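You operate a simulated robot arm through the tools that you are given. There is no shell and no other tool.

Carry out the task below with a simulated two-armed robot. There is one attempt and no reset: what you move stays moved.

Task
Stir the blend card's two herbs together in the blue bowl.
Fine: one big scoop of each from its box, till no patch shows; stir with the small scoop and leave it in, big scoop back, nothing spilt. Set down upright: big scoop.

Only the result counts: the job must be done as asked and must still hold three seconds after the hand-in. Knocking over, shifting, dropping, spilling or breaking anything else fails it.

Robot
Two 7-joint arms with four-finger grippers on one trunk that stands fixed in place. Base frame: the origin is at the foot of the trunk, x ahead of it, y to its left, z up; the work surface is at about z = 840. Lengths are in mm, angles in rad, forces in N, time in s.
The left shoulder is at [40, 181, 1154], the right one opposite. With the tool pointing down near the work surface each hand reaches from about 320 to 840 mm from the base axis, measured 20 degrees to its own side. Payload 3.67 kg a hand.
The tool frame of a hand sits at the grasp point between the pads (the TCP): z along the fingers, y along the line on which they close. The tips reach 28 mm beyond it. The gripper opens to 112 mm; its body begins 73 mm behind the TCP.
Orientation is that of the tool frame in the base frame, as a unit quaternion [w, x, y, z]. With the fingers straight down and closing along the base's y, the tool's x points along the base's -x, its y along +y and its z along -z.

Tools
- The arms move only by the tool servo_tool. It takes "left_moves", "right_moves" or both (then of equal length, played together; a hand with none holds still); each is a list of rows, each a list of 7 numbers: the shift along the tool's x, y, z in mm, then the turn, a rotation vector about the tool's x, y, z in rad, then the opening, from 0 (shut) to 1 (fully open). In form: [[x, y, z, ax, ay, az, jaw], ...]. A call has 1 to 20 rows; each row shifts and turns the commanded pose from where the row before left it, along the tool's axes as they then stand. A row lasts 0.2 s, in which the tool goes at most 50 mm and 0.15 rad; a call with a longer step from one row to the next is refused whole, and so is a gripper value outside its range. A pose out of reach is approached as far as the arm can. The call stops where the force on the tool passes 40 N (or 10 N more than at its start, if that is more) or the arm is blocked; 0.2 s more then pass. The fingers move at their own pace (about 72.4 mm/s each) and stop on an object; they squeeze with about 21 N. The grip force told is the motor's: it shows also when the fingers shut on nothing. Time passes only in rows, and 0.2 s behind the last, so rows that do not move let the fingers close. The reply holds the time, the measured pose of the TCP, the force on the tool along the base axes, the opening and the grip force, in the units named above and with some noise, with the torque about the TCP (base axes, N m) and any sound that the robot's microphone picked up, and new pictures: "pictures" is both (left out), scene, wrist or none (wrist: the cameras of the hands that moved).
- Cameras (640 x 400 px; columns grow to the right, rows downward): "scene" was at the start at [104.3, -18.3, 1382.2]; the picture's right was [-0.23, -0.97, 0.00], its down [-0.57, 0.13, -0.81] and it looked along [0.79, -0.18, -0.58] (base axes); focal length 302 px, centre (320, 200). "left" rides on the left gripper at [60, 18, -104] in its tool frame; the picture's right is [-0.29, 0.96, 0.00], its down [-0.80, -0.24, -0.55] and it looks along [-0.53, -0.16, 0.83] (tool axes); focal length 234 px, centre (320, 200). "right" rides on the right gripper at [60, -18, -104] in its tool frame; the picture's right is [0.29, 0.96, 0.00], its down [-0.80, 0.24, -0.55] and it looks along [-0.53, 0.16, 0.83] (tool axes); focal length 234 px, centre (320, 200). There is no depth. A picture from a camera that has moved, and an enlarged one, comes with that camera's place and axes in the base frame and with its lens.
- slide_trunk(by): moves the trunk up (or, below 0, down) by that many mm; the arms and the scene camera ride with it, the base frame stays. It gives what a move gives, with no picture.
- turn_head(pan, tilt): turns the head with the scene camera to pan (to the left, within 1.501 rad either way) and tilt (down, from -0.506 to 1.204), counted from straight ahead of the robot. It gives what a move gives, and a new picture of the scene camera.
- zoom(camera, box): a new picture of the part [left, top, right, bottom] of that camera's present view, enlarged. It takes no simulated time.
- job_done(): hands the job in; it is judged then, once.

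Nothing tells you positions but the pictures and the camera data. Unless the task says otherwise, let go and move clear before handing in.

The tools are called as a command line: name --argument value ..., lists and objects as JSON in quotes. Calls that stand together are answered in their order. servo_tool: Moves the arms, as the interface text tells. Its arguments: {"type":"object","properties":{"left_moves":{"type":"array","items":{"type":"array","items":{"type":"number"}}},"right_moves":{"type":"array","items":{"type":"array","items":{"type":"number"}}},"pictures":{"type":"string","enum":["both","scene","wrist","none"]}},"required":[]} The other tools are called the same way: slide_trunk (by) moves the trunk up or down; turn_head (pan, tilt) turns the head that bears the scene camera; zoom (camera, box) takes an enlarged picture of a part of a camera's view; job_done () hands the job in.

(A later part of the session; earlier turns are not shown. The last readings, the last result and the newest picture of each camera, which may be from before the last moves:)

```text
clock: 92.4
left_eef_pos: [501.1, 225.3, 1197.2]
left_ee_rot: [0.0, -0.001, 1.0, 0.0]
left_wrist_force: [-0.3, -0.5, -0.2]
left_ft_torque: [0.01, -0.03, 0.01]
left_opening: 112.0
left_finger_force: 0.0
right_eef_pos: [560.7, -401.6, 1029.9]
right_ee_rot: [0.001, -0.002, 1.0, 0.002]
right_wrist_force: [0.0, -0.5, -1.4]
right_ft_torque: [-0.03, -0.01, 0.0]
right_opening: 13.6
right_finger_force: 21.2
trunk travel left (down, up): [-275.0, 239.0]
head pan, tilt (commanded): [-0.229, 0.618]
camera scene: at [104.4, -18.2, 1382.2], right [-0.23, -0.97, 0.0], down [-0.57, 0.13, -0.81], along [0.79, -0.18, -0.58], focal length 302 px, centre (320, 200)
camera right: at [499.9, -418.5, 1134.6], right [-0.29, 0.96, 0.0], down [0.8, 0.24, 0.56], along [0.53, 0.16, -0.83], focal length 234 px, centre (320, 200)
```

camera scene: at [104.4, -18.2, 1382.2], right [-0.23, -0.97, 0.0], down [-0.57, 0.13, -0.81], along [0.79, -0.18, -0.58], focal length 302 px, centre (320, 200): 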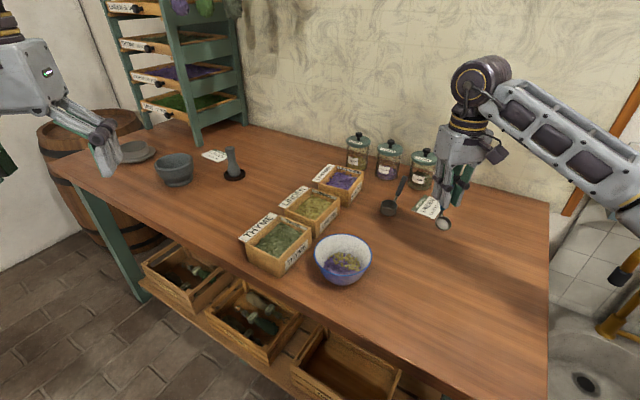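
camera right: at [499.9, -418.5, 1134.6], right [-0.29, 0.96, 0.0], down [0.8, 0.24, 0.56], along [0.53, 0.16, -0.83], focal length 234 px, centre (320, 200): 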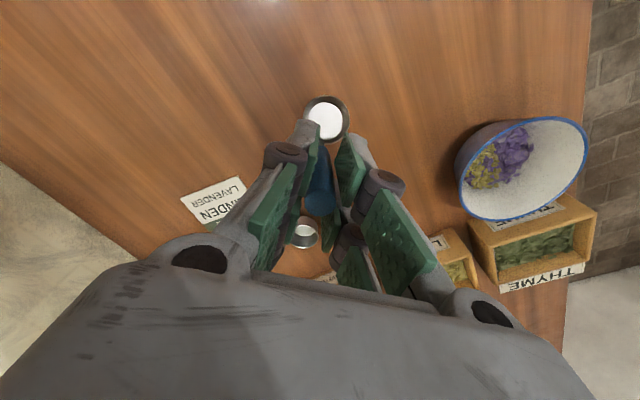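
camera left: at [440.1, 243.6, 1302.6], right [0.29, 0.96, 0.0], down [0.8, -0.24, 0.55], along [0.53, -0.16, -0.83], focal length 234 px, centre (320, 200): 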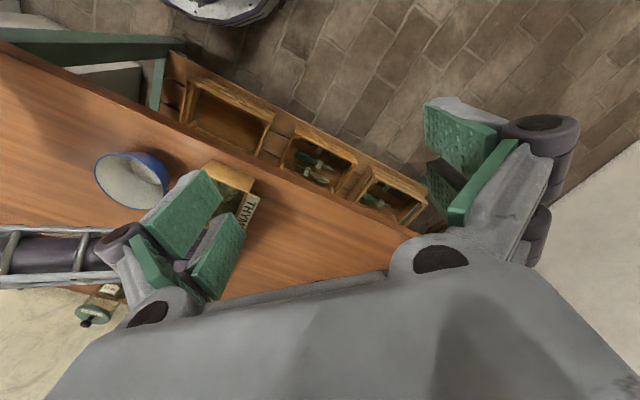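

I'll carry the scoop over the bowl centre.

servo_tool --right_moves '[[-0.9, 38.3, 0, 0, 0, 0, 0], [-0.9, 38.3, 0, 0, 0, 0, 0], [-0.9, 38.3, 0, 0, 0, 0, 0], [-0.9, 38.3, 0, 0, 0, 0, 0], [-0.9, 38.3, 0, 0, 0, 0, 0], [-0.9, 38.3, 0, 0, 0, 0, 0], [0, 0, 0, 0, 0, 0, 0]]'

zoom --camera "scene" --box '[285, 150, 425, 290]'

zoom --camera "right" --box '[220, 40, 420, 240]'

```text
clock: 94.0
left_eef_pos: [500.8, 224.0, 1198.4]
left_ee_rot: [0.0, -0.001, 1.0, 0.001]
left_wrist_force: [-0.8, 0.4, -0.1]
left_ft_torque: [0.01, -0.01, 0.0]
left_opening: 111.8
left_finger_force: 0.1
right_eef_pos: [566.8, -175.5, 1030.4]
right_ee_rot: [0.001, 0.0, 1.0, 0.001]
right_wrist_force: [-0.6, -1.3, -0.5]
right_ft_torque: [0.05, -0.01, -0.03]
right_opening: 13.6
right_finger_force: 21.1
trunk travel left (down, up): [-275.0, 239.0]
head pan, tilt (commanded): [-0.229, 0.618]
camera scene: at [104.1, -19.1, 1382.2], right [-0.23, -0.97, 0.0], down [-0.56, 0.13, -0.81], along [0.79, -0.18, -0.58], focal length 302 px, centre (320, 200)
camera right: at [506.0, -191.6, 1135.5], right [-0.29, 0.96, 0.0], down [0.8, 0.24, 0.56], along [0.53, 0.16, -0.83], focal length 234 px, centre (320, 200)
```

scene: 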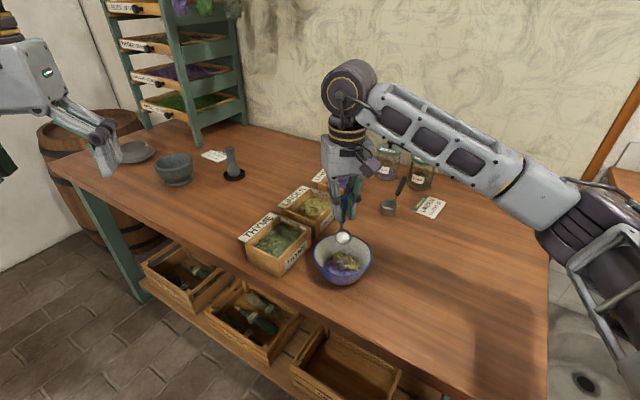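
right: 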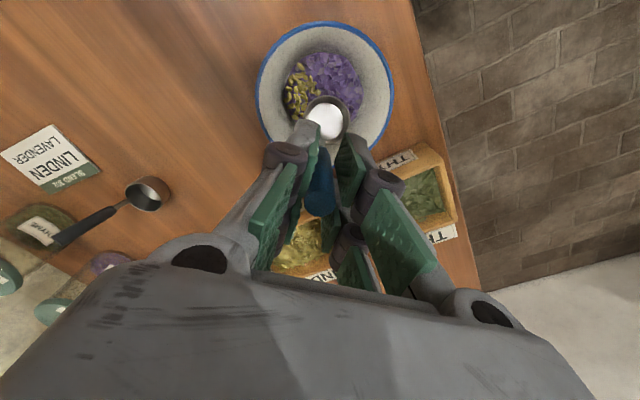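

```text
2.86 times, centred on (355, 220) of scene
camera zoom: at [104.1, -19.1, 1382.2], right [-0.23, -0.97, 0.0], down [-0.56, 0.13, -0.81], along [0.79, -0.18, -0.58], focal length 864 px, centre (220, 143)
```

zoom: 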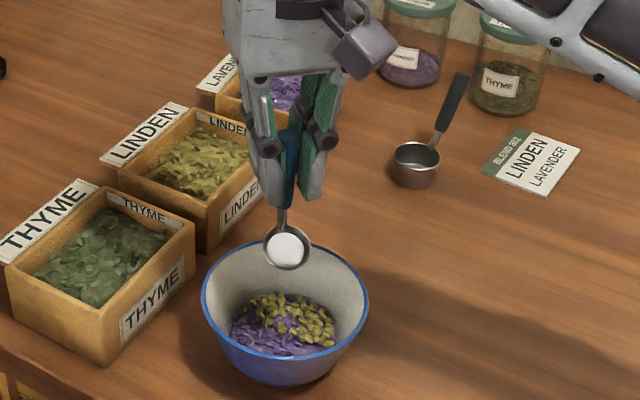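

```text
2.00 times, centred on (320, 140) of right
camera zoom: at [506.0, -191.6, 1135.5], right [-0.29, 0.96, 0.0], down [0.8, 0.24, 0.56], along [0.53, 0.16, -0.83], focal length 468 px, centre (320, 320)
```

zoom: 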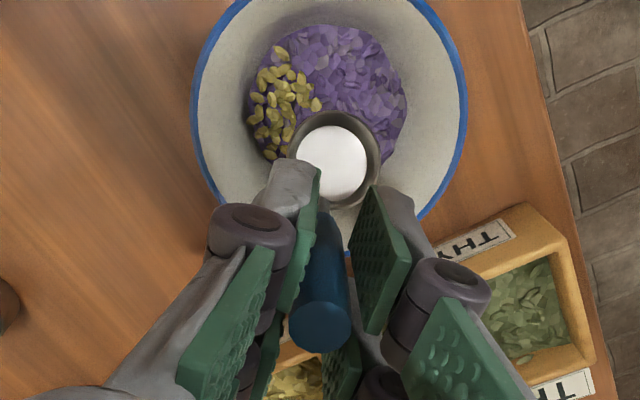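

The scoop is over the herbs. I'll lower the cup into them and make a first gentle circle, watching the forces so the bowl doesn't move.

servo_tool --right_moves '[[0, 0, 20, 0, 0, 0, 0], [0, 0, 20, 0, 0, 0, 0], [0, 0, 20, 0, 0, 0, 0], [0, 0, 15, 0, 0, 0, 0], [0, 0, 10, 0, 0, 0, 0], [0, 0, 0, 0, 0, 0, 0]]'

zoom --camera "scene" --box '[305, 210, 385, 290]'

zoom --camera "right" --box '[220, 20, 440, 200]'

```text
clock: 95.4
left_eef_pos: [500.9, 226.0, 1198.6]
left_ee_rot: [0.0, -0.001, 1.0, 0.0]
left_wrist_force: [0.0, -0.9, 0.1]
left_ft_torque: [-0.02, -0.04, 0.02]
left_opening: 111.8
left_finger_force: 0.0
right_eef_pos: [566.5, -171.6, 945.6]
right_ee_rot: [0.001, -0.001, 1.0, 0.001]
right_wrist_force: [0.0, 0.1, -1.2]
right_ft_torque: [-0.02, -0.04, -0.01]
right_opening: 13.5
right_finger_force: 21.4
trunk travel left (down, up): [-275.0, 239.0]
head pan, tilt (commanded): [-0.229, 0.618]
camera scene: at [104.4, -18.1, 1382.2], right [-0.23, -0.97, 0.0], down [-0.57, 0.13, -0.81], along [0.79, -0.18, -0.58], focal length 302 px, centre (320, 200)
camera right: at [505.0, -188.8, 1050.6], right [-0.29, 0.96, 0.0], down [0.8, 0.24, 0.56], along [0.53, 0.16, -0.83], focal length 234 px, centre (320, 200)
```

scene: 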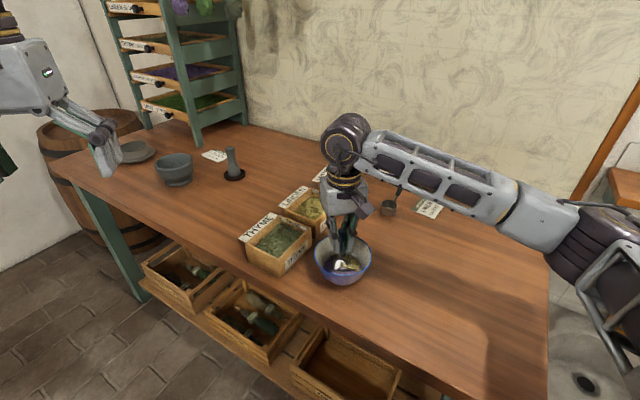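
right: 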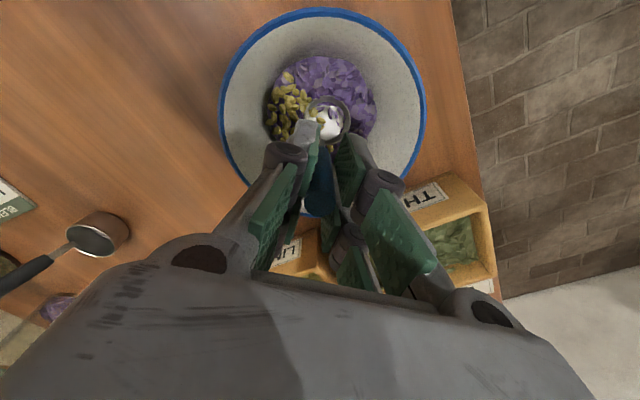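

```text
5.00 times, centred on (345, 250) of scene
camera zoom: at [104.4, -18.1, 1382.2], right [-0.23, -0.97, 0.0], down [-0.57, 0.13, -0.81], along [0.79, -0.18, -0.58], focal length 1512 px, centre (195, -50)
```

zoom: 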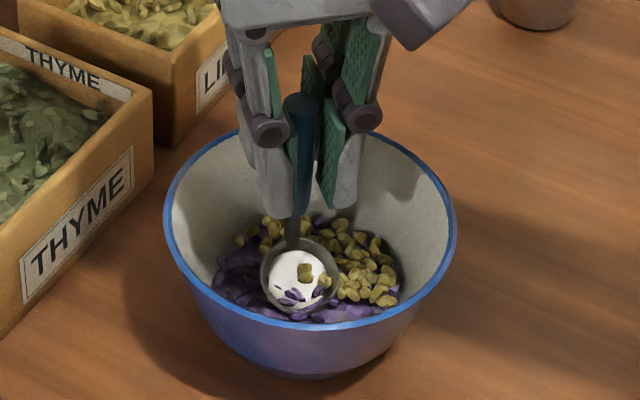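

```text
2.22 times, centred on (330, 110) of right
camera zoom: at [505.0, -188.8, 1050.6], right [-0.29, 0.96, 0.0], down [0.8, 0.24, 0.56], along [0.53, 0.16, -0.83], focal length 520 px, centre (298, 400)
```

zoom: 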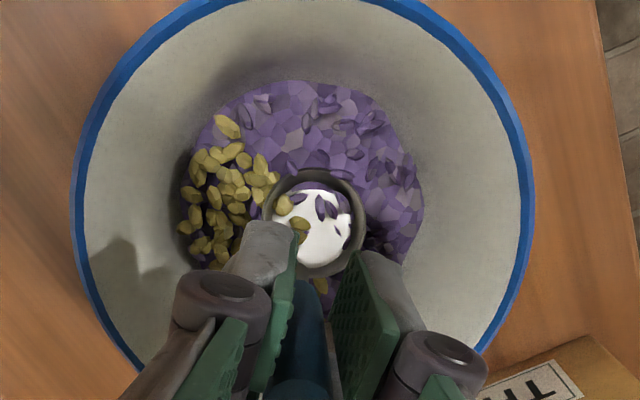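

No contact force yet. I'll lower 5 mm more, centre the cup and make one slow 15 mm circle.

servo_tool --right_moves '[[0, -4.5, 5, 0, 0, 0, 0], [-7.5, 0, 0, 0, 0, 0, 0], [-7.5, 0, 0, 0, 0, 0, 0], [2.01, 7.5, 0, 0, 0, 0, 0], [5.49, 5.49, 0, 0, 0, 0, 0], [7.5, 2.01, 0, 0, 0, 0, 0], [7.5, -2.01, 0, 0, 0, 0, 0], [5.49, -5.49, 0, 0, 0, 0, 0], [2.01, -7.5, 0, 0, 0, 0, 0], [-2.01, -7.5, 0, 0, 0, 0, 0], [-5.49, -5.49, 0, 0, 0, 0, 0], [-7.5, -2.01, 0, 0, 0, 0, 0], [-7.5, 2.01, 0, 0, 0, 0, 0], [-5.49, 5.49, 0, 0, 0, 0, 0], [-2.01, 7.5, 0, 0, 0, 0, 0], [0, 0, 0, 0, 0, 0, 0]]'

zoom --camera "scene" --box '[305, 210, 385, 290]'

zoom --camera "right" --box '[220, 20, 440, 200]'

```text
clock: 98.8
left_eef_pos: [501.0, 224.6, 1199.4]
left_ee_rot: [0.0, -0.001, 1.0, 0.0]
left_wrist_force: [0.2, 0.1, -0.2]
left_ft_torque: [-0.02, -0.03, 0.0]
left_opening: 111.8
left_finger_force: 0.0
right_eef_pos: [581.0, -176.5, 940.1]
right_ee_rot: [0.001, 0.001, 1.0, 0.001]
right_wrist_force: [-0.6, 0.3, -0.3]
right_ft_torque: [-0.02, -0.03, 0.02]
right_opening: 13.3
right_finger_force: 20.8
trunk travel left (down, up): [-275.0, 239.0]
head pan, tilt (commanded): [-0.229, 0.618]
camera scene: at [104.3, -18.3, 1382.2], right [-0.23, -0.97, 0.0], down [-0.57, 0.13, -0.81], along [0.79, -0.18, -0.58], focal length 302 px, centre (320, 200)
camera right: at [520.5, -192.7, 1045.0], right [-0.29, 0.96, 0.0], down [0.8, 0.24, 0.56], along [0.53, 0.16, -0.83], focal length 234 px, centre (320, 200)
```

scene: 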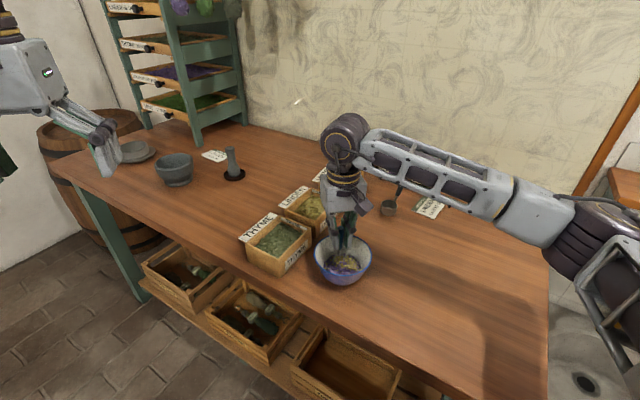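
right: 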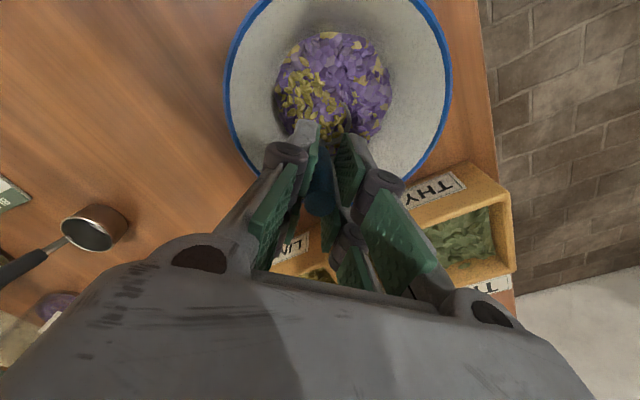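

```text
5.00 times, centred on (345, 250) of scene
camera zoom: at [104.3, -18.3, 1382.2], right [-0.23, -0.97, 0.0], down [-0.57, 0.13, -0.81], along [0.79, -0.18, -0.58], focal length 1512 px, centre (195, -50)
```

zoom: 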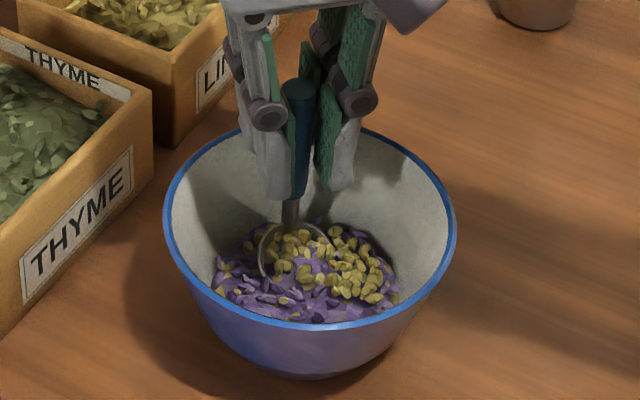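

```text
2.22 times, centred on (330, 110) of right
camera zoom: at [520.5, -192.7, 1045.0], right [-0.29, 0.96, 0.0], down [0.8, 0.24, 0.56], along [0.53, 0.16, -0.83], focal length 520 px, centre (298, 400)
```

zoom: 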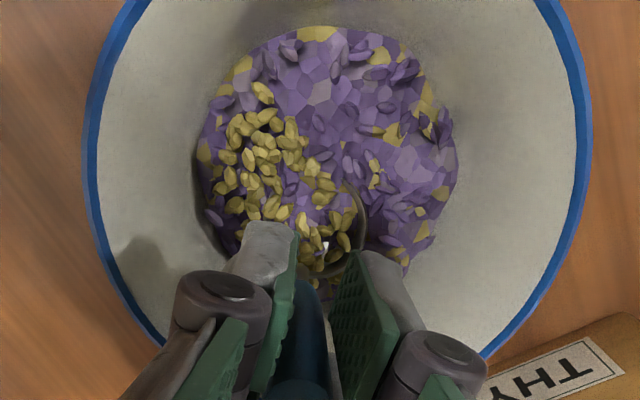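

It's mixing with no side force, and the bowl is staying put. I'll do more circles.

servo_tool --right_moves '[[4.69, 11.31, 0, 0, 0, 0, 0], [11.31, 4.69, 0, 0, 0, 0, 0], [11.31, -4.69, 0, 0, 0, 0, 0], [4.69, -11.31, 0, 0, 0, 0, 0], [-4.69, -11.31, 0, 0, 0, 0, 0], [-11.31, -4.69, 0, 0, 0, 0, 0], [-11.31, 4.69, 0, 0, 0, 0, 0], [-4.69, 11.31, 0, 0, 0, 0, 0], [4.69, 11.31, 0, 0, 0, 0, 0], [11.31, 4.69, 0, 0, 0, 0, 0], [11.31, -4.69, 0, 0, 0, 0, 0], [4.69, -11.31, 0, 0, 0, 0, 0], [-4.69, -11.31, 0, 0, 0, 0, 0], [-11.31, -4.69, 0, 0, 0, 0, 0], [-11.31, 4.69, 0, 0, 0, 0, 0], [-4.69, 11.31, 0, 0, 0, 0, 0], [0, 0, 0, 0, 0, 0, 0]]'

zoom --camera "right" --box '[220, 20, 440, 200]'

zoom --camera "scene" --box '[305, 210, 385, 290]'

```text
clock: 102.4
left_eef_pos: [500.2, 223.6, 1198.6]
left_ee_rot: [0.0, -0.002, 1.0, -0.001]
left_wrist_force: [-0.6, 0.0, -0.2]
left_ft_torque: [0.01, -0.01, 0.0]
left_opening: 111.8
left_finger_force: 0.2
right_eef_pos: [581.0, -176.2, 941.1]
right_ee_rot: [0.0, -0.001, 1.0, 0.001]
right_wrist_force: [-0.8, -0.1, 0.1]
right_ft_torque: [-0.02, -0.05, 0.0]
right_opening: 13.4
right_finger_force: 21.2
trunk travel left (down, up): [-275.0, 239.0]
head pan, tilt (commanded): [-0.229, 0.618]
camera scene: at [104.2, -18.5, 1382.2], right [-0.23, -0.97, 0.0], down [-0.57, 0.13, -0.81], along [0.79, -0.18, -0.58], focal length 302 px, centre (320, 200)
camera right: at [520.6, -193.2, 1045.4], right [-0.29, 0.96, 0.0], down [0.8, 0.24, 0.56], along [0.53, 0.16, -0.83], focal length 234 px, centre (320, 200)
```

scene: 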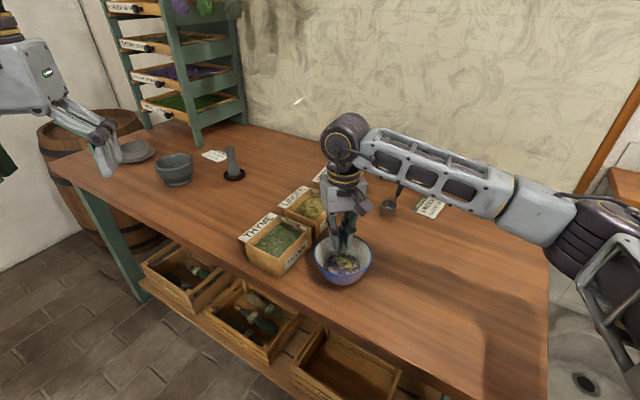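
right: 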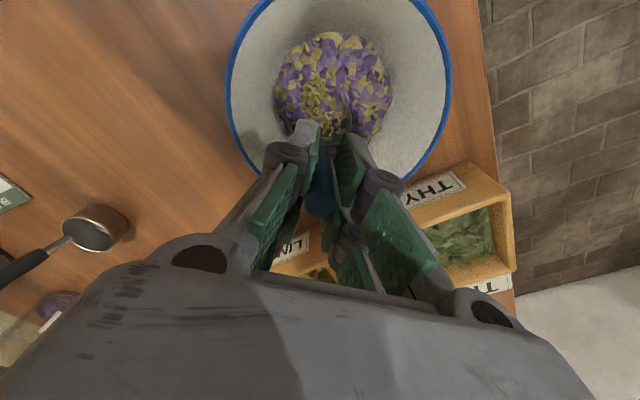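

```text
2.22 times, centred on (330, 110) of right
camera zoom: at [520.6, -193.2, 1045.4], right [-0.29, 0.96, 0.0], down [0.8, 0.24, 0.56], along [0.53, 0.16, -0.83], focal length 520 px, centre (298, 400)
```

zoom: 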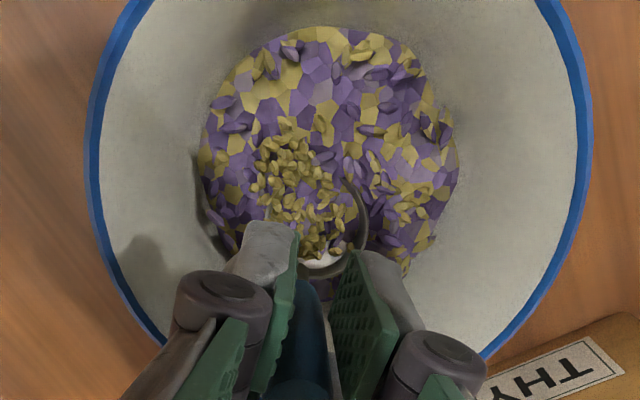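

```text
5.00 times, centred on (345, 250) of scene
camera zoom: at [104.2, -18.5, 1382.2], right [-0.23, -0.97, 0.0], down [-0.57, 0.13, -0.81], along [0.79, -0.18, -0.58], focal length 1512 px, centre (195, -50)
```

zoom: 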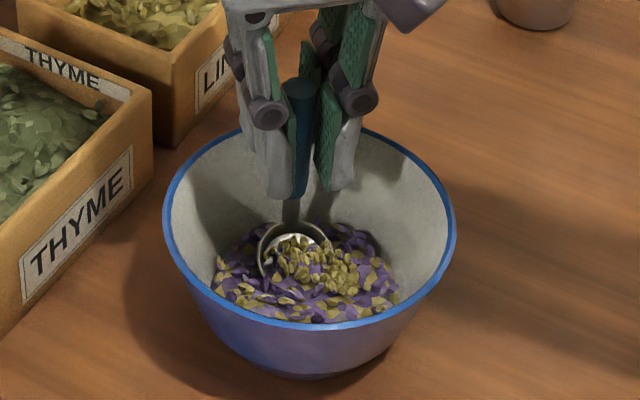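

Much better mixed, but a linden-heavy patch remains near the middle. I'll do an inner circle, then a reversed outer circle.

servo_tool --right_moves '[[9, 0, 0, 0, 0, 0, 0], [2.05, 4.95, 0, 0, 0, 0, 0], [4.95, 2.05, 0, 0, 0, 0, 0], [4.95, -2.05, 0, 0, 0, 0, 0], [2.05, -4.95, 0, 0, 0, 0, 0], [-2.05, -4.95, 0, 0, 0, 0, 0], [-4.95, -2.05, 0, 0, 0, 0, 0], [-4.95, 2.05, 0, 0, 0, 0, 0], [-2.05, 4.95, 0, 0, 0, 0, 0], [-9, 0, 0, 0, 0, 0, 0], [4.69, -11.31, 0, 0, 0, 0, 0], [11.31, -4.69, 0, 0, 0, 0, 0], [11.31, 4.69, 0, 0, 0, 0, 0], [4.69, 11.31, 0, 0, 0, 0, 0], [-4.69, 11.31, 0, 0, 0, 0, 0], [-11.31, 4.69, 0, 0, 0, 0, 0], [-11.31, -4.69, 0, 0, 0, 0, 0], [-4.69, -11.31, 0, 0, 0, 0, 0], [0, 0, 0, 0, 0, 0, 0]]'

zoom --camera "right" --box '[220, 20, 440, 200]'

zoom --camera "scene" --box '[305, 210, 385, 290]'

```text
clock: 106.4
left_eef_pos: [500.0, 226.1, 1198.4]
left_ee_rot: [0.0, -0.001, 1.0, 0.0]
left_wrist_force: [-0.1, 0.2, 0.8]
left_ft_torque: [0.0, 0.01, 0.02]
left_opening: 112.1
left_finger_force: 0.1
right_eef_pos: [581.0, -175.9, 940.8]
right_ee_rot: [0.0, -0.001, 1.0, 0.001]
right_wrist_force: [0.3, 0.9, -0.2]
right_ft_torque: [0.01, -0.01, 0.02]
right_opening: 13.1
right_finger_force: 21.0
trunk travel left (down, up): [-275.0, 239.0]
head pan, tilt (commanded): [-0.229, 0.618]
camera scene: at [104.4, -17.8, 1382.2], right [-0.23, -0.97, 0.0], down [-0.57, 0.13, -0.81], along [0.79, -0.18, -0.58], focal length 302 px, centre (320, 200)
camera right: at [519.5, -193.0, 1045.2], right [-0.29, 0.96, 0.0], down [0.8, 0.24, 0.56], along [0.53, 0.16, -0.83], focal length 234 px, centre (320, 200)
```

scene: 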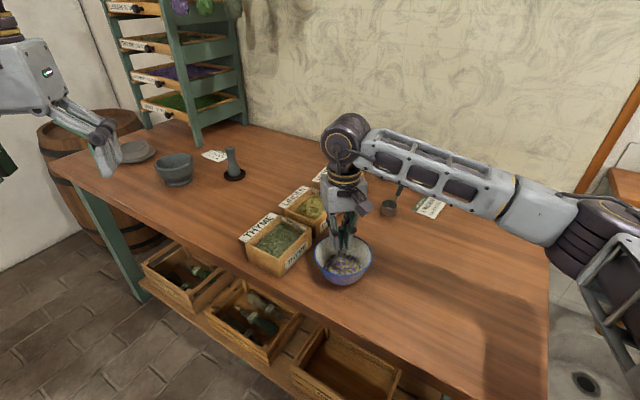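
right: 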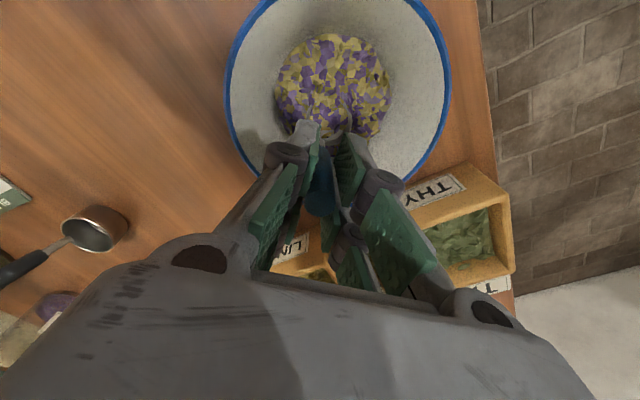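

```text
2.22 times, centred on (330, 110) of right
camera zoom: at [519.5, -193.0, 1045.2], right [-0.29, 0.96, 0.0], down [0.8, 0.24, 0.56], along [0.53, 0.16, -0.83], focal length 520 px, centre (298, 400)
```

zoom: 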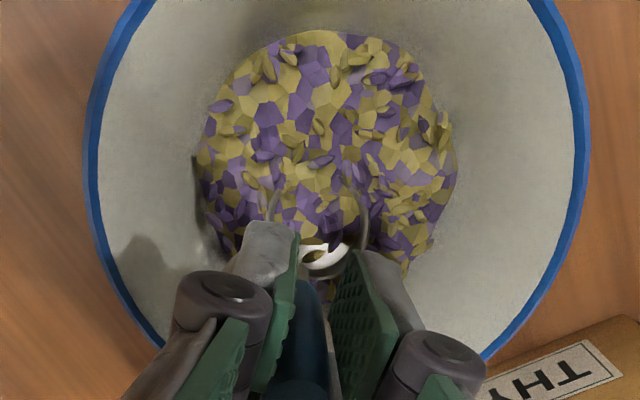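

```text
5.00 times, centred on (345, 250) of scene
camera zoom: at [104.4, -17.8, 1382.2], right [-0.23, -0.97, 0.0], down [-0.57, 0.13, -0.81], along [0.79, -0.18, -0.58], focal length 1512 px, centre (195, -50)
```

zoom: 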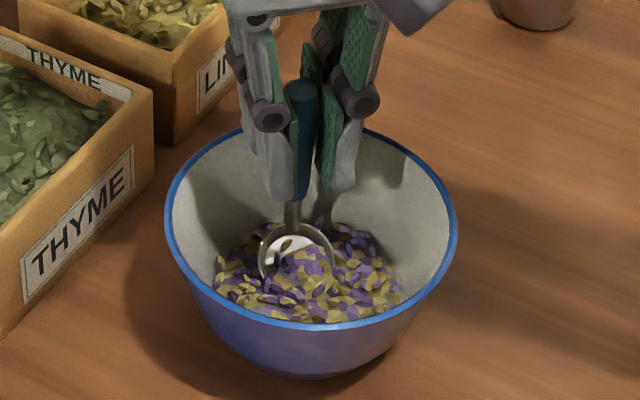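

The mix now looks evenly speckled. For good measure I'll do another round of circles, including the part hidden behind the fingers.

servo_tool --right_moves '[[4.69, 11.31, 0, 0, 0, 0, 0], [11.31, 4.69, 0, 0, 0, 0, 0], [11.31, -4.69, 0, 0, 0, 0, 0], [4.69, -11.31, 0, 0, 0, 0, 0], [-4.69, -11.31, 0, 0, 0, 0, 0], [-11.31, -4.69, 0, 0, 0, 0, 0], [-11.31, 4.69, 0, 0, 0, 0, 0], [-4.69, 11.31, 0, 0, 0, 0, 0], [7, 0, 0, 0, 0, 0, 0], [2.6, 6.4, 0, 0, 0, 0, 0], [6.4, 2.6, 0, 0, 0, 0, 0], [6.4, -2.6, 0, 0, 0, 0, 0], [2.6, -6.4, 0, 0, 0, 0, 0], [-2.6, -6.4, 0, 0, 0, 0, 0], [-6.4, -2.6, 0, 0, 0, 0, 0], [-6.4, 2.6, 0, 0, 0, 0, 0], [-2.6, 6.4, 0, 0, 0, 0, 0], [-7, 0, 0, 0, 0, 0, 0], [0, 0, 0, 0, 0, 0, 0]]' --pictures "none"

servo_tool --right_moves '[[4.69, -11.31, 0, 0, 0, 0, 0], [11.31, -4.69, 0, 0, 0, 0, 0], [11.31, 4.69, 0, 0, 0, 0, 0], [4.69, 11.31, 0, 0, 0, 0, 0], [-4.69, 11.31, 0, 0, 0, 0, 0], [-11.31, 4.69, 0, 0, 0, 0, 0], [-11.31, -4.69, 0, 0, 0, 0, 0], [-4.69, -11.31, 0, 0, 0, 0, 0], [4.69, 11.31, 0, 0, 0, 0, 0], [11.31, 4.69, 0, 0, 0, 0, 0], [11.31, -4.69, 0, 0, 0, 0, 0], [4.69, -11.31, 0, 0, 0, 0, 0], [-4.69, -11.31, 0, 0, 0, 0, 0], [-11.31, -4.69, 0, 0, 0, 0, 0], [-11.31, 4.69, 0, 0, 0, 0, 0], [-4.69, 11.31, 0, 0, 0, 0, 0], [16, 0, 0, 0, 0, 0, 0], [0, 0, 0, 0, 0, 0, 0]]'

zoom --camera "right" --box '[220, 20, 440, 200]'

zoom --camera "scene" --box '[305, 210, 385, 290]'

```text
clock: 110.4
left_eef_pos: [500.9, 225.9, 1198.9]
left_ee_rot: [-0.001, -0.001, 1.0, 0.0]
left_wrist_force: [0.1, 0.0, -0.2]
left_ft_torque: [-0.01, 0.03, 0.04]
left_opening: 112.0
left_finger_force: 0.0
right_eef_pos: [580.5, -176.3, 940.1]
right_ee_rot: [0.0, -0.002, 1.0, 0.001]
right_wrist_force: [0.0, 0.1, -0.8]
right_ft_torque: [-0.03, 0.01, 0.04]
right_opening: 13.0
right_finger_force: 20.9
trunk travel left (down, up): [-275.0, 239.0]
head pan, tilt (commanded): [-0.229, 0.618]
```

```text
clock: 114.2
left_eef_pos: [503.0, 225.9, 1198.0]
left_ee_rot: [-0.001, 0.0, 1.0, 0.0]
left_wrist_force: [0.8, -1.1, 0.3]
left_ft_torque: [-0.01, 0.02, -0.02]
left_opening: 112.2
left_finger_force: 0.0
right_eef_pos: [564.3, -175.2, 940.9]
right_ee_rot: [0.0, -0.002, 1.0, 0.001]
right_wrist_force: [-0.6, 0.9, -0.8]
right_ft_torque: [-0.01, -0.03, -0.01]
right_opening: 13.1
right_finger_force: 21.5
trunk travel left (down, up): [-275.0, 239.0]
head pan, tilt (commanded): [-0.229, 0.618]
camera scene: at [105.0, -17.8, 1382.1], right [-0.23, -0.97, 0.0], down [-0.57, 0.13, -0.81], along [0.79, -0.18, -0.58], focal length 302 px, centre (320, 200)
camera right: at [503.8, -192.2, 1045.8], right [-0.29, 0.96, 0.0], down [0.8, 0.24, 0.55], along [0.53, 0.16, -0.83], focal length 234 px, centre (320, 200)
```

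scene: 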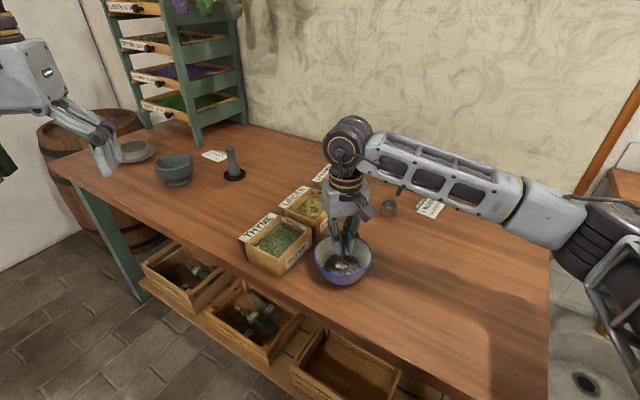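
right: 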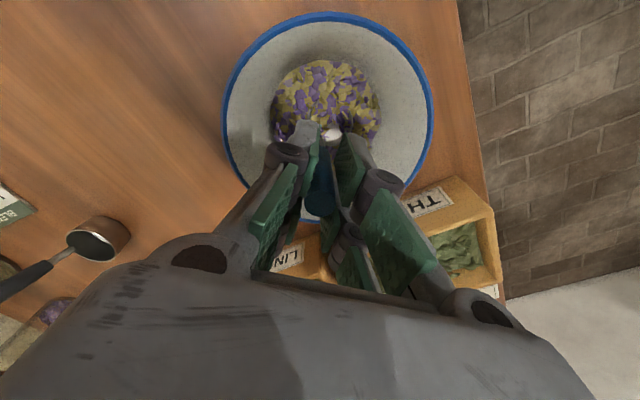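

```text
2.22 times, centred on (330, 110) of right
camera zoom: at [503.8, -192.2, 1045.8], right [-0.29, 0.96, 0.0], down [0.8, 0.24, 0.55], along [0.53, 0.16, -0.83], focal length 520 px, centre (298, 400)
```

zoom: 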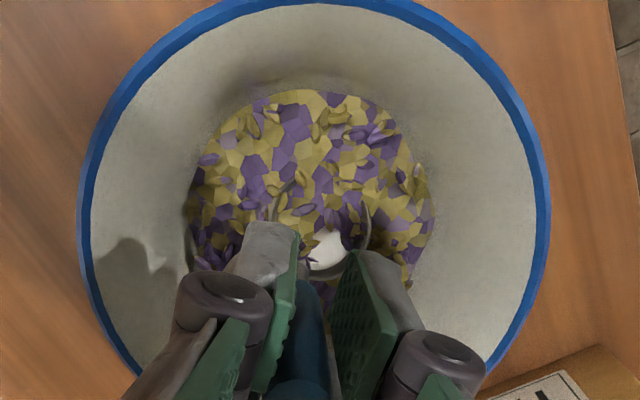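

```text
5.00 times, centred on (345, 250) of scene
camera zoom: at [105.0, -17.8, 1382.1], right [-0.23, -0.97, 0.0], down [-0.57, 0.13, -0.81], along [0.79, -0.18, -0.58], focal length 1512 px, centre (195, -50)
```

zoom: 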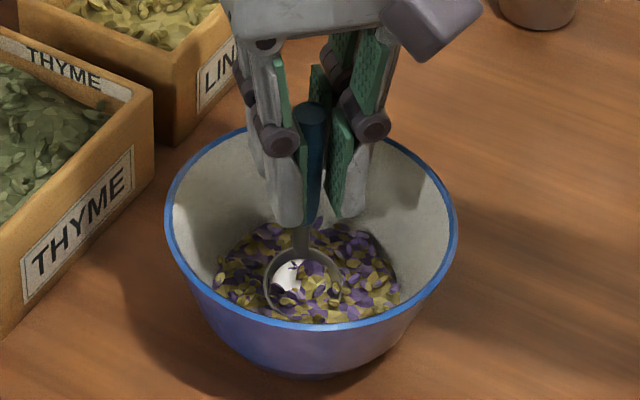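

The blend is uniform. Before setting the small scoop to rest in the bowl I'll check how it sits in the grip now.

zoom --camera "right" --box '[290, 60, 370, 160]'

zoom --camera "scene" --box '[325, 220, 365, 270]'

```text
4.00 times, centred on (330, 110) of right
camera zoom: at [503.8, -192.2, 1045.8], right [-0.29, 0.96, 0.0], down [0.8, 0.24, 0.55], along [0.53, 0.16, -0.83], focal length 937 px, centre (280, 560)
```

zoom: 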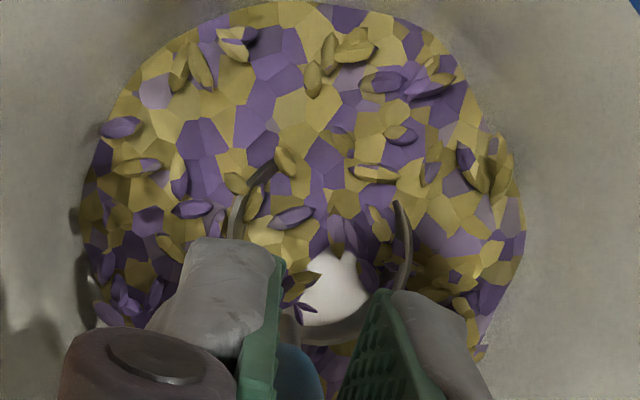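

```text
8.00 times, centred on (345, 245) of scene
camera zoom: at [105.0, -17.8, 1382.1], right [-0.23, -0.97, 0.0], down [-0.57, 0.13, -0.81], along [0.79, -0.18, -0.58], focal length 2419 px, centre (120, -160)
```

zoom: 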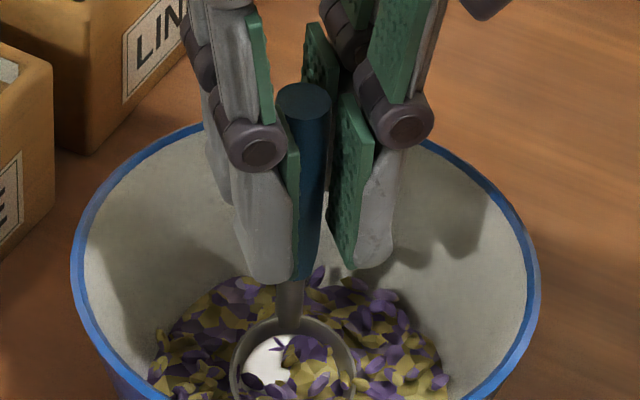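

The scoop hasn't slipped in the grip. I'll shift the cup 12 mm toward me, then tilt the hand back 25° so the cup is level and its handle leans away, ready to set down on the bowl's floor.

servo_tool --right_moves '[[6, -0.5, 0, 0, 0, 0, 0], [6, -0.5, 0, 0, 0, 0, 0], [-10.56, 0, 3.1, 0, 0.1455, 0, 0], [-10.56, 0, 3.1, 0, 0.1455, 0, 0], [-10.56, 0, 3.1, 0, 0.1455, 0, 0], [0, 0, 0, 0, 0, 0, 0]]'

zoom --camera "scene" --box '[305, 210, 385, 290]'

zoom --camera "right" --box '[220, 20, 440, 200]'

```text
clock: 115.6
left_eef_pos: [499.7, 224.8, 1200.6]
left_ee_rot: [0.001, 0.001, 1.0, 0.0]
left_wrist_force: [-0.3, -0.7, 0.3]
left_ft_torque: [0.03, 0.03, 0.04]
left_opening: 112.0
left_finger_force: 0.2
right_eef_pos: [583.5, -177.1, 926.9]
right_ee_rot: [-0.216, -0.003, 0.976, 0.0]
right_wrist_force: [0.3, -0.6, -0.6]
right_ft_torque: [0.0, -0.05, 0.01]
right_opening: 13.1
right_finger_force: 21.2
trunk travel left (down, up): [-275.0, 239.0]
head pan, tilt (commanded): [-0.229, 0.618]
camera scene: at [103.8, -18.5, 1382.2], right [-0.23, -0.97, 0.0], down [-0.56, 0.13, -0.81], along [0.79, -0.18, -0.58], focal length 302 px, centre (320, 200)
camera right: at [572.0, -193.3, 1047.5], right [-0.26, 0.96, 0.12], down [0.96, 0.24, 0.17], along [0.13, 0.16, -0.98], focal length 234 px, centre (320, 200)
```

scene: 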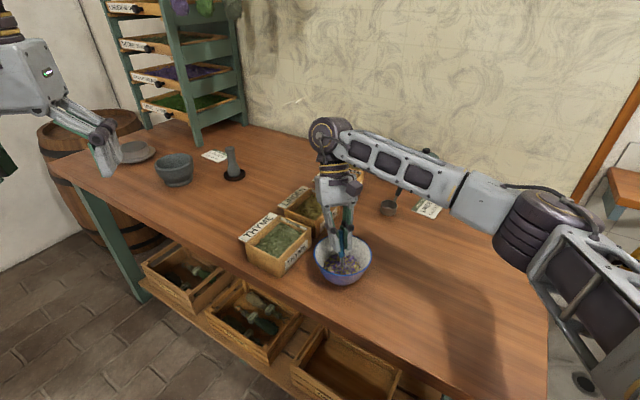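
right: 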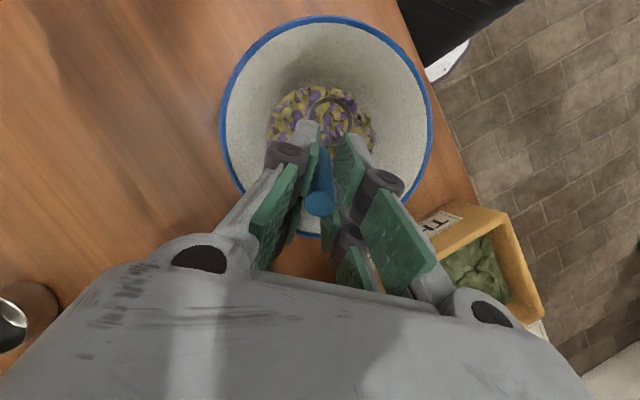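

```text
5.00 times, centred on (345, 250) of scene
camera zoom: at [103.8, -18.5, 1382.2], right [-0.23, -0.97, 0.0], down [-0.56, 0.13, -0.81], along [0.79, -0.18, -0.58], focal length 1512 px, centre (195, -50)
```

zoom: 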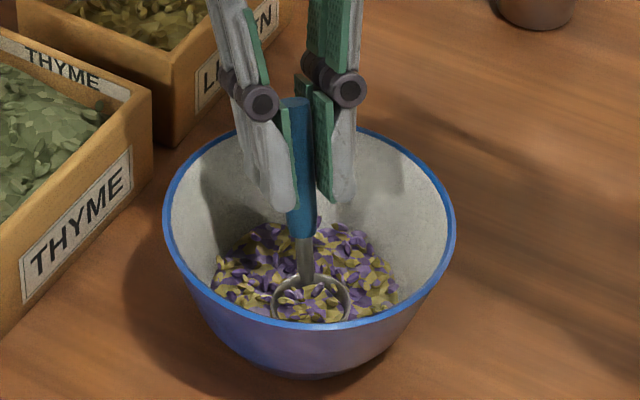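

```text
2.22 times, centred on (330, 110) of right
camera zoom: at [572.0, -193.3, 1047.5], right [-0.26, 0.96, 0.12], down [0.96, 0.24, 0.17], along [0.13, 0.16, -0.98], focal length 520 px, centre (298, 400)
```

zoom: 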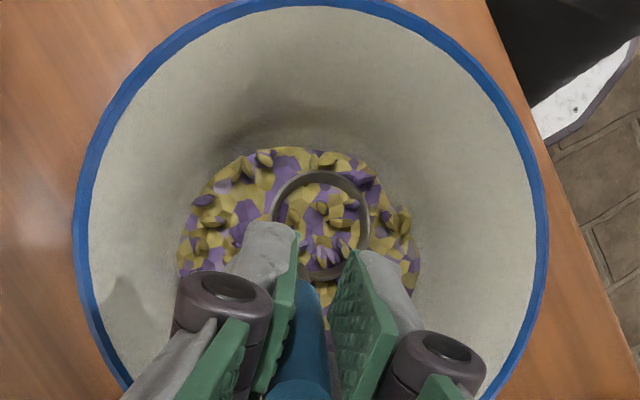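

The cup is level in the mix. I'll lower it toward the bowl's floor in steps, watching the force.

servo_tool --right_moves '[[-1.69, 0, 3.62, 0, 0, 0, 0], [-1.69, 0, 3.62, 0, 0, 0, 0], [0, 0, 0, 0, 0, 0, 0]]' --pictures "none"

servo_tool --right_moves '[[-0.42, 0, 0.91, 0, 0, 0, 0], [0, 0, 0, 0, 0, 0, 0]]' --pictures "none"

servo_tool --right_moves '[[-0.42, 0, 0.91, 0, 0, 0, 0], [0, 0, 0, 0, 0, 0, 0]]' --pictures "none"

```text
clock: 116.4
left_eef_pos: [501.2, 225.8, 1198.6]
left_ee_rot: [0.0, -0.001, 1.0, 0.0]
left_wrist_force: [-0.6, 0.9, 0.1]
left_ft_torque: [0.01, -0.02, -0.04]
left_opening: 111.9
left_finger_force: 0.1
right_eef_pos: [584.4, -176.0, 919.2]
right_ee_rot: [-0.216, 0.0, 0.976, 0.001]
right_wrist_force: [0.1, -0.8, -1.6]
right_ft_torque: [-0.03, -0.02, 0.0]
right_opening: 13.1
right_finger_force: 20.9
trunk travel left (down, up): [-275.0, 239.0]
head pan, tilt (commanded): [-0.229, 0.618]
```

```text
clock: 117.0
left_eef_pos: [500.8, 226.0, 1197.6]
left_ee_rot: [-0.001, -0.001, 1.0, 0.0]
left_wrist_force: [0.1, 0.2, 0.2]
left_ft_torque: [0.0, -0.01, -0.05]
left_opening: 111.9
left_finger_force: 0.1
right_eef_pos: [582.0, -175.9, 917.9]
right_ee_rot: [-0.216, -0.001, 0.976, 0.0]
right_wrist_force: [-0.1, -0.5, -0.3]
right_ft_torque: [-0.01, -0.03, 0.02]
right_opening: 12.5
right_finger_force: 20.6
trunk travel left (down, up): [-275.0, 239.0]
head pan, tilt (commanded): [-0.229, 0.618]
```

```text
clock: 117.6
left_eef_pos: [500.9, 225.1, 1198.8]
left_ee_rot: [-0.001, -0.001, 1.0, 0.0]
left_wrist_force: [-0.5, -0.2, 1.1]
left_ft_torque: [0.01, 0.01, 0.0]
left_opening: 111.8
left_finger_force: 0.0
right_eef_pos: [582.0, -175.9, 918.5]
right_ee_rot: [-0.216, -0.001, 0.976, 0.001]
right_wrist_force: [0.5, -1.1, 3.2]
right_ft_torque: [0.01, 0.09, 0.06]
right_opening: 13.0
right_finger_force: 21.2
trunk travel left (down, up): [-275.0, 239.0]
head pan, tilt (commanded): [-0.229, 0.618]
```

Contact at 3.2 N: the cup rests on the bowl's floor. I'll take a look before releasing.

zoom --camera "scene" --box '[305, 210, 385, 290]'

zoom --camera "right" --box '[220, 20, 440, 200]'

```text
5.00 times, centred on (345, 250) of scene
camera zoom: at [104.2, -18.1, 1382.2], right [-0.23, -0.97, 0.0], down [-0.57, 0.13, -0.81], along [0.79, -0.18, -0.58], focal length 1512 px, centre (195, -50)
```

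zoom: 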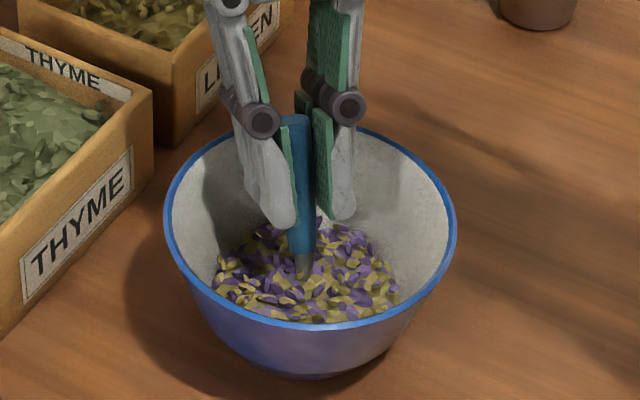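

```text
2.22 times, centred on (330, 110) of right
camera zoom: at [571.6, -193.1, 1037.7], right [-0.26, 0.96, 0.12], down [0.96, 0.24, 0.17], along [0.13, 0.16, -0.98], focal length 520 px, centre (298, 400)
```

zoom: 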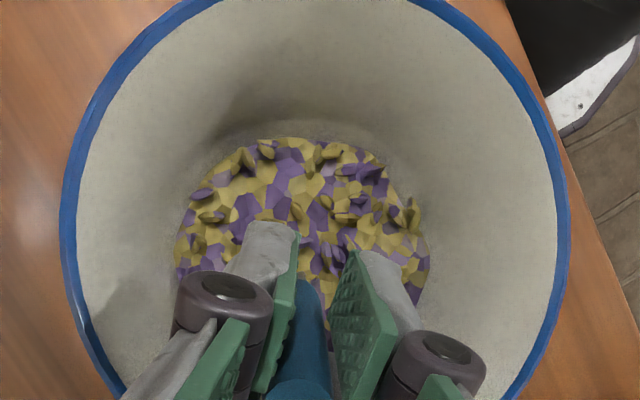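

The cup sits under the mix and the handle leans away. I'll release by opening just a little inside the bowl.

servo_tool --right_moves '[[0, 0, 0, 0, 0, 0, 0.16], [0, 0, 0, 0, 0, 0, 0.2], [0, 0, 0, 0, 0, 0, 0.24], [0, 0, 0, 0, 0, 0, 0.24]]'

zoom --camera "scene" --box '[305, 210, 385, 290]'

zoom --camera "right" --box '[220, 20, 440, 200]'

```text
clock: 118.6
left_eef_pos: [501.7, 225.6, 1199.1]
left_ee_rot: [0.001, -0.001, 1.0, 0.0]
left_wrist_force: [-0.5, -0.6, -0.5]
left_ft_torque: [-0.01, -0.03, -0.02]
left_opening: 112.0
left_finger_force: 0.1
right_eef_pos: [582.2, -176.5, 917.5]
right_ee_rot: [-0.216, 0.0, 0.976, 0.001]
right_wrist_force: [0.2, 1.3, 0.7]
right_ft_torque: [-0.01, 0.0, 0.03]
right_opening: 26.5
right_finger_force: 0.0
trunk travel left (down, up): [-275.0, 239.0]
head pan, tilt (commanded): [-0.229, 0.618]
camera scene: at [104.1, -17.9, 1382.2], right [-0.23, -0.97, 0.0], down [-0.57, 0.13, -0.81], along [0.79, -0.18, -0.58], focal length 302 px, centre (320, 200)
camera right: at [571.5, -192.8, 1037.5], right [-0.26, 0.96, 0.12], down [0.96, 0.24, 0.17], along [0.13, 0.16, -0.98], focal length 234 px, centre (320, 200)
```

scene: 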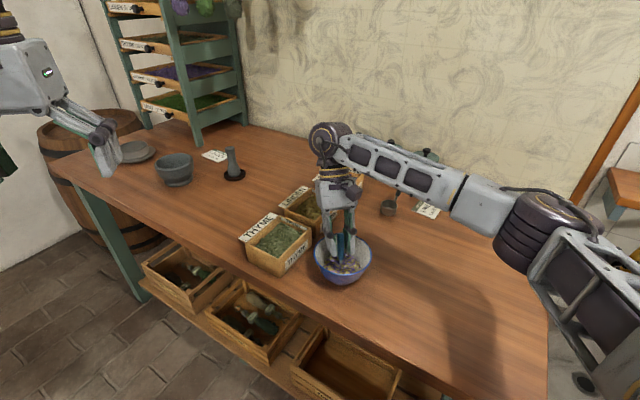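
right: 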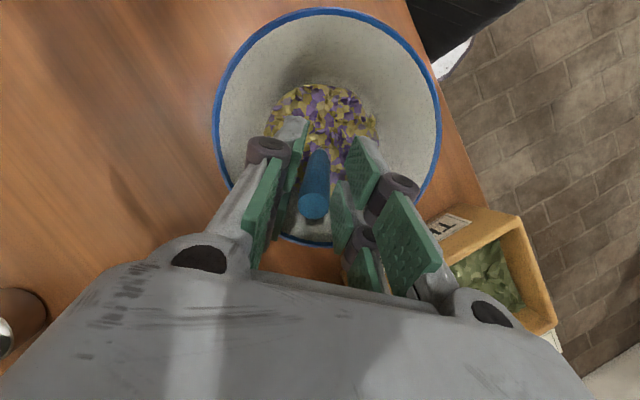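

```text
5.00 times, centred on (345, 250) of scene
camera zoom: at [104.1, -17.9, 1382.2], right [-0.23, -0.97, 0.0], down [-0.57, 0.13, -0.81], along [0.79, -0.18, -0.58], focal length 1512 px, centre (195, -50)
```

zoom: 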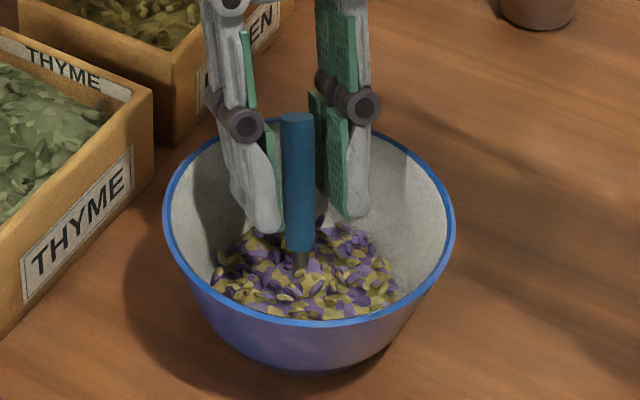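

```text
2.22 times, centred on (330, 110) of right
camera zoom: at [571.5, -192.8, 1037.5], right [-0.26, 0.96, 0.12], down [0.96, 0.24, 0.17], along [0.13, 0.16, -0.98], focal length 520 px, centre (298, 400)
```

zoom: 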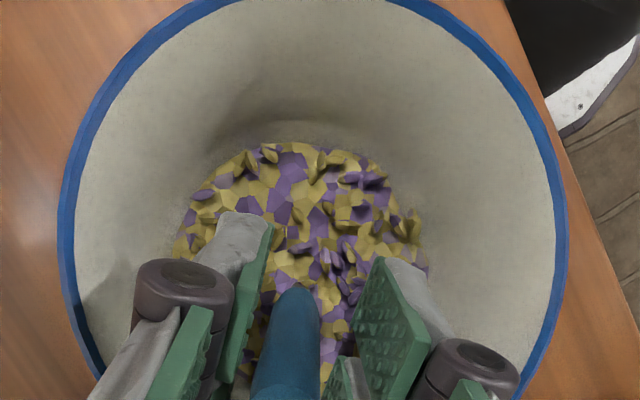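

The handle stands free between the fingers. I'll withdraw straight along the handle.

servo_tool --right_moves '[[0, 0, -10, 0, 0, 0, 0.24], [0, 0, -15, 0, 0, 0, 0.24], [0, 0, -20, 0, 0, 0, 0.24], [0, 0, -25, 0, 0, 0, 0.24], [0, 0, -30, 0, 0, 0, 0.24], [0, 0, -30, 0, 0, 0, 0.24], [0, 0, 0, 0, 0, 0, 0.24]]'

zoom --camera "scene" --box '[305, 210, 385, 290]'

zoom --camera "right" --box '[200, 20, 460, 220]'

```text
clock: 120.2
left_eef_pos: [501.1, 224.6, 1198.5]
left_ee_rot: [0.0, -0.001, 1.0, 0.0]
left_wrist_force: [0.4, -0.1, 0.6]
left_ft_torque: [0.03, -0.02, -0.01]
left_opening: 112.1
left_finger_force: 0.1
right_eef_pos: [638.0, -176.4, 1033.6]
right_ee_rot: [-0.217, -0.002, 0.976, 0.001]
right_wrist_force: [0.6, -0.2, 0.6]
right_ft_torque: [0.01, 0.03, 0.01]
right_opening: 26.8
right_finger_force: 0.0
trunk travel left (down, up): [-275.0, 239.0]
head pan, tilt (commanded): [-0.229, 0.618]
camera scene: at [104.7, -18.6, 1382.1], right [-0.23, -0.97, 0.0], down [-0.57, 0.13, -0.81], along [0.79, -0.18, -0.58], focal length 302 px, centre (320, 200)
camera right: at [626.7, -193.5, 1154.3], right [-0.26, 0.96, 0.12], down [0.96, 0.24, 0.17], along [0.13, 0.16, -0.98], focal length 234 px, centre (320, 200)
```

scene: 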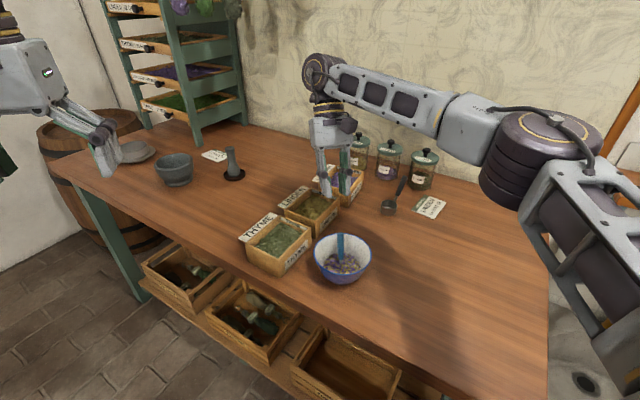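
right: 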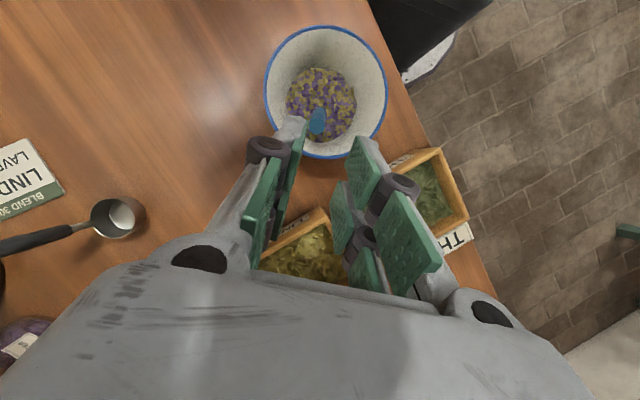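

```text
5.00 times, centred on (345, 250) of scene
camera zoom: at [104.7, -18.6, 1382.1], right [-0.23, -0.97, 0.0], down [-0.57, 0.13, -0.81], along [0.79, -0.18, -0.58], focal length 1512 px, centre (195, -50)
```

zoom: 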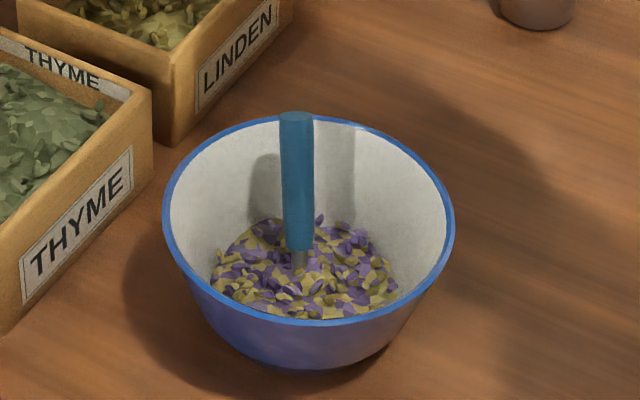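

```text
2.00 times, centred on (330, 120) of right
camera zoom: at [626.7, -193.5, 1154.3], right [-0.26, 0.96, 0.12], down [0.96, 0.24, 0.17], along [0.13, 0.16, -0.98], focal length 468 px, centre (300, 360)
```

zoom: 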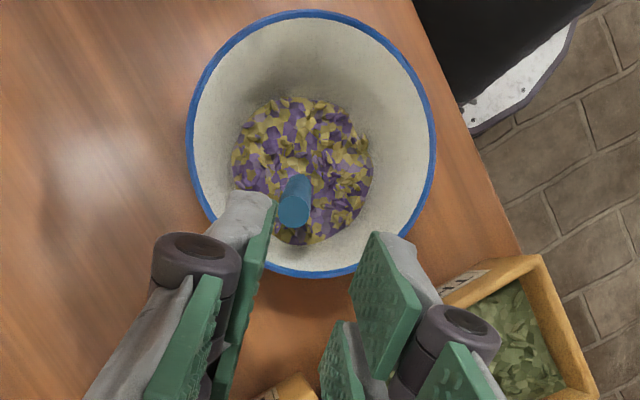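

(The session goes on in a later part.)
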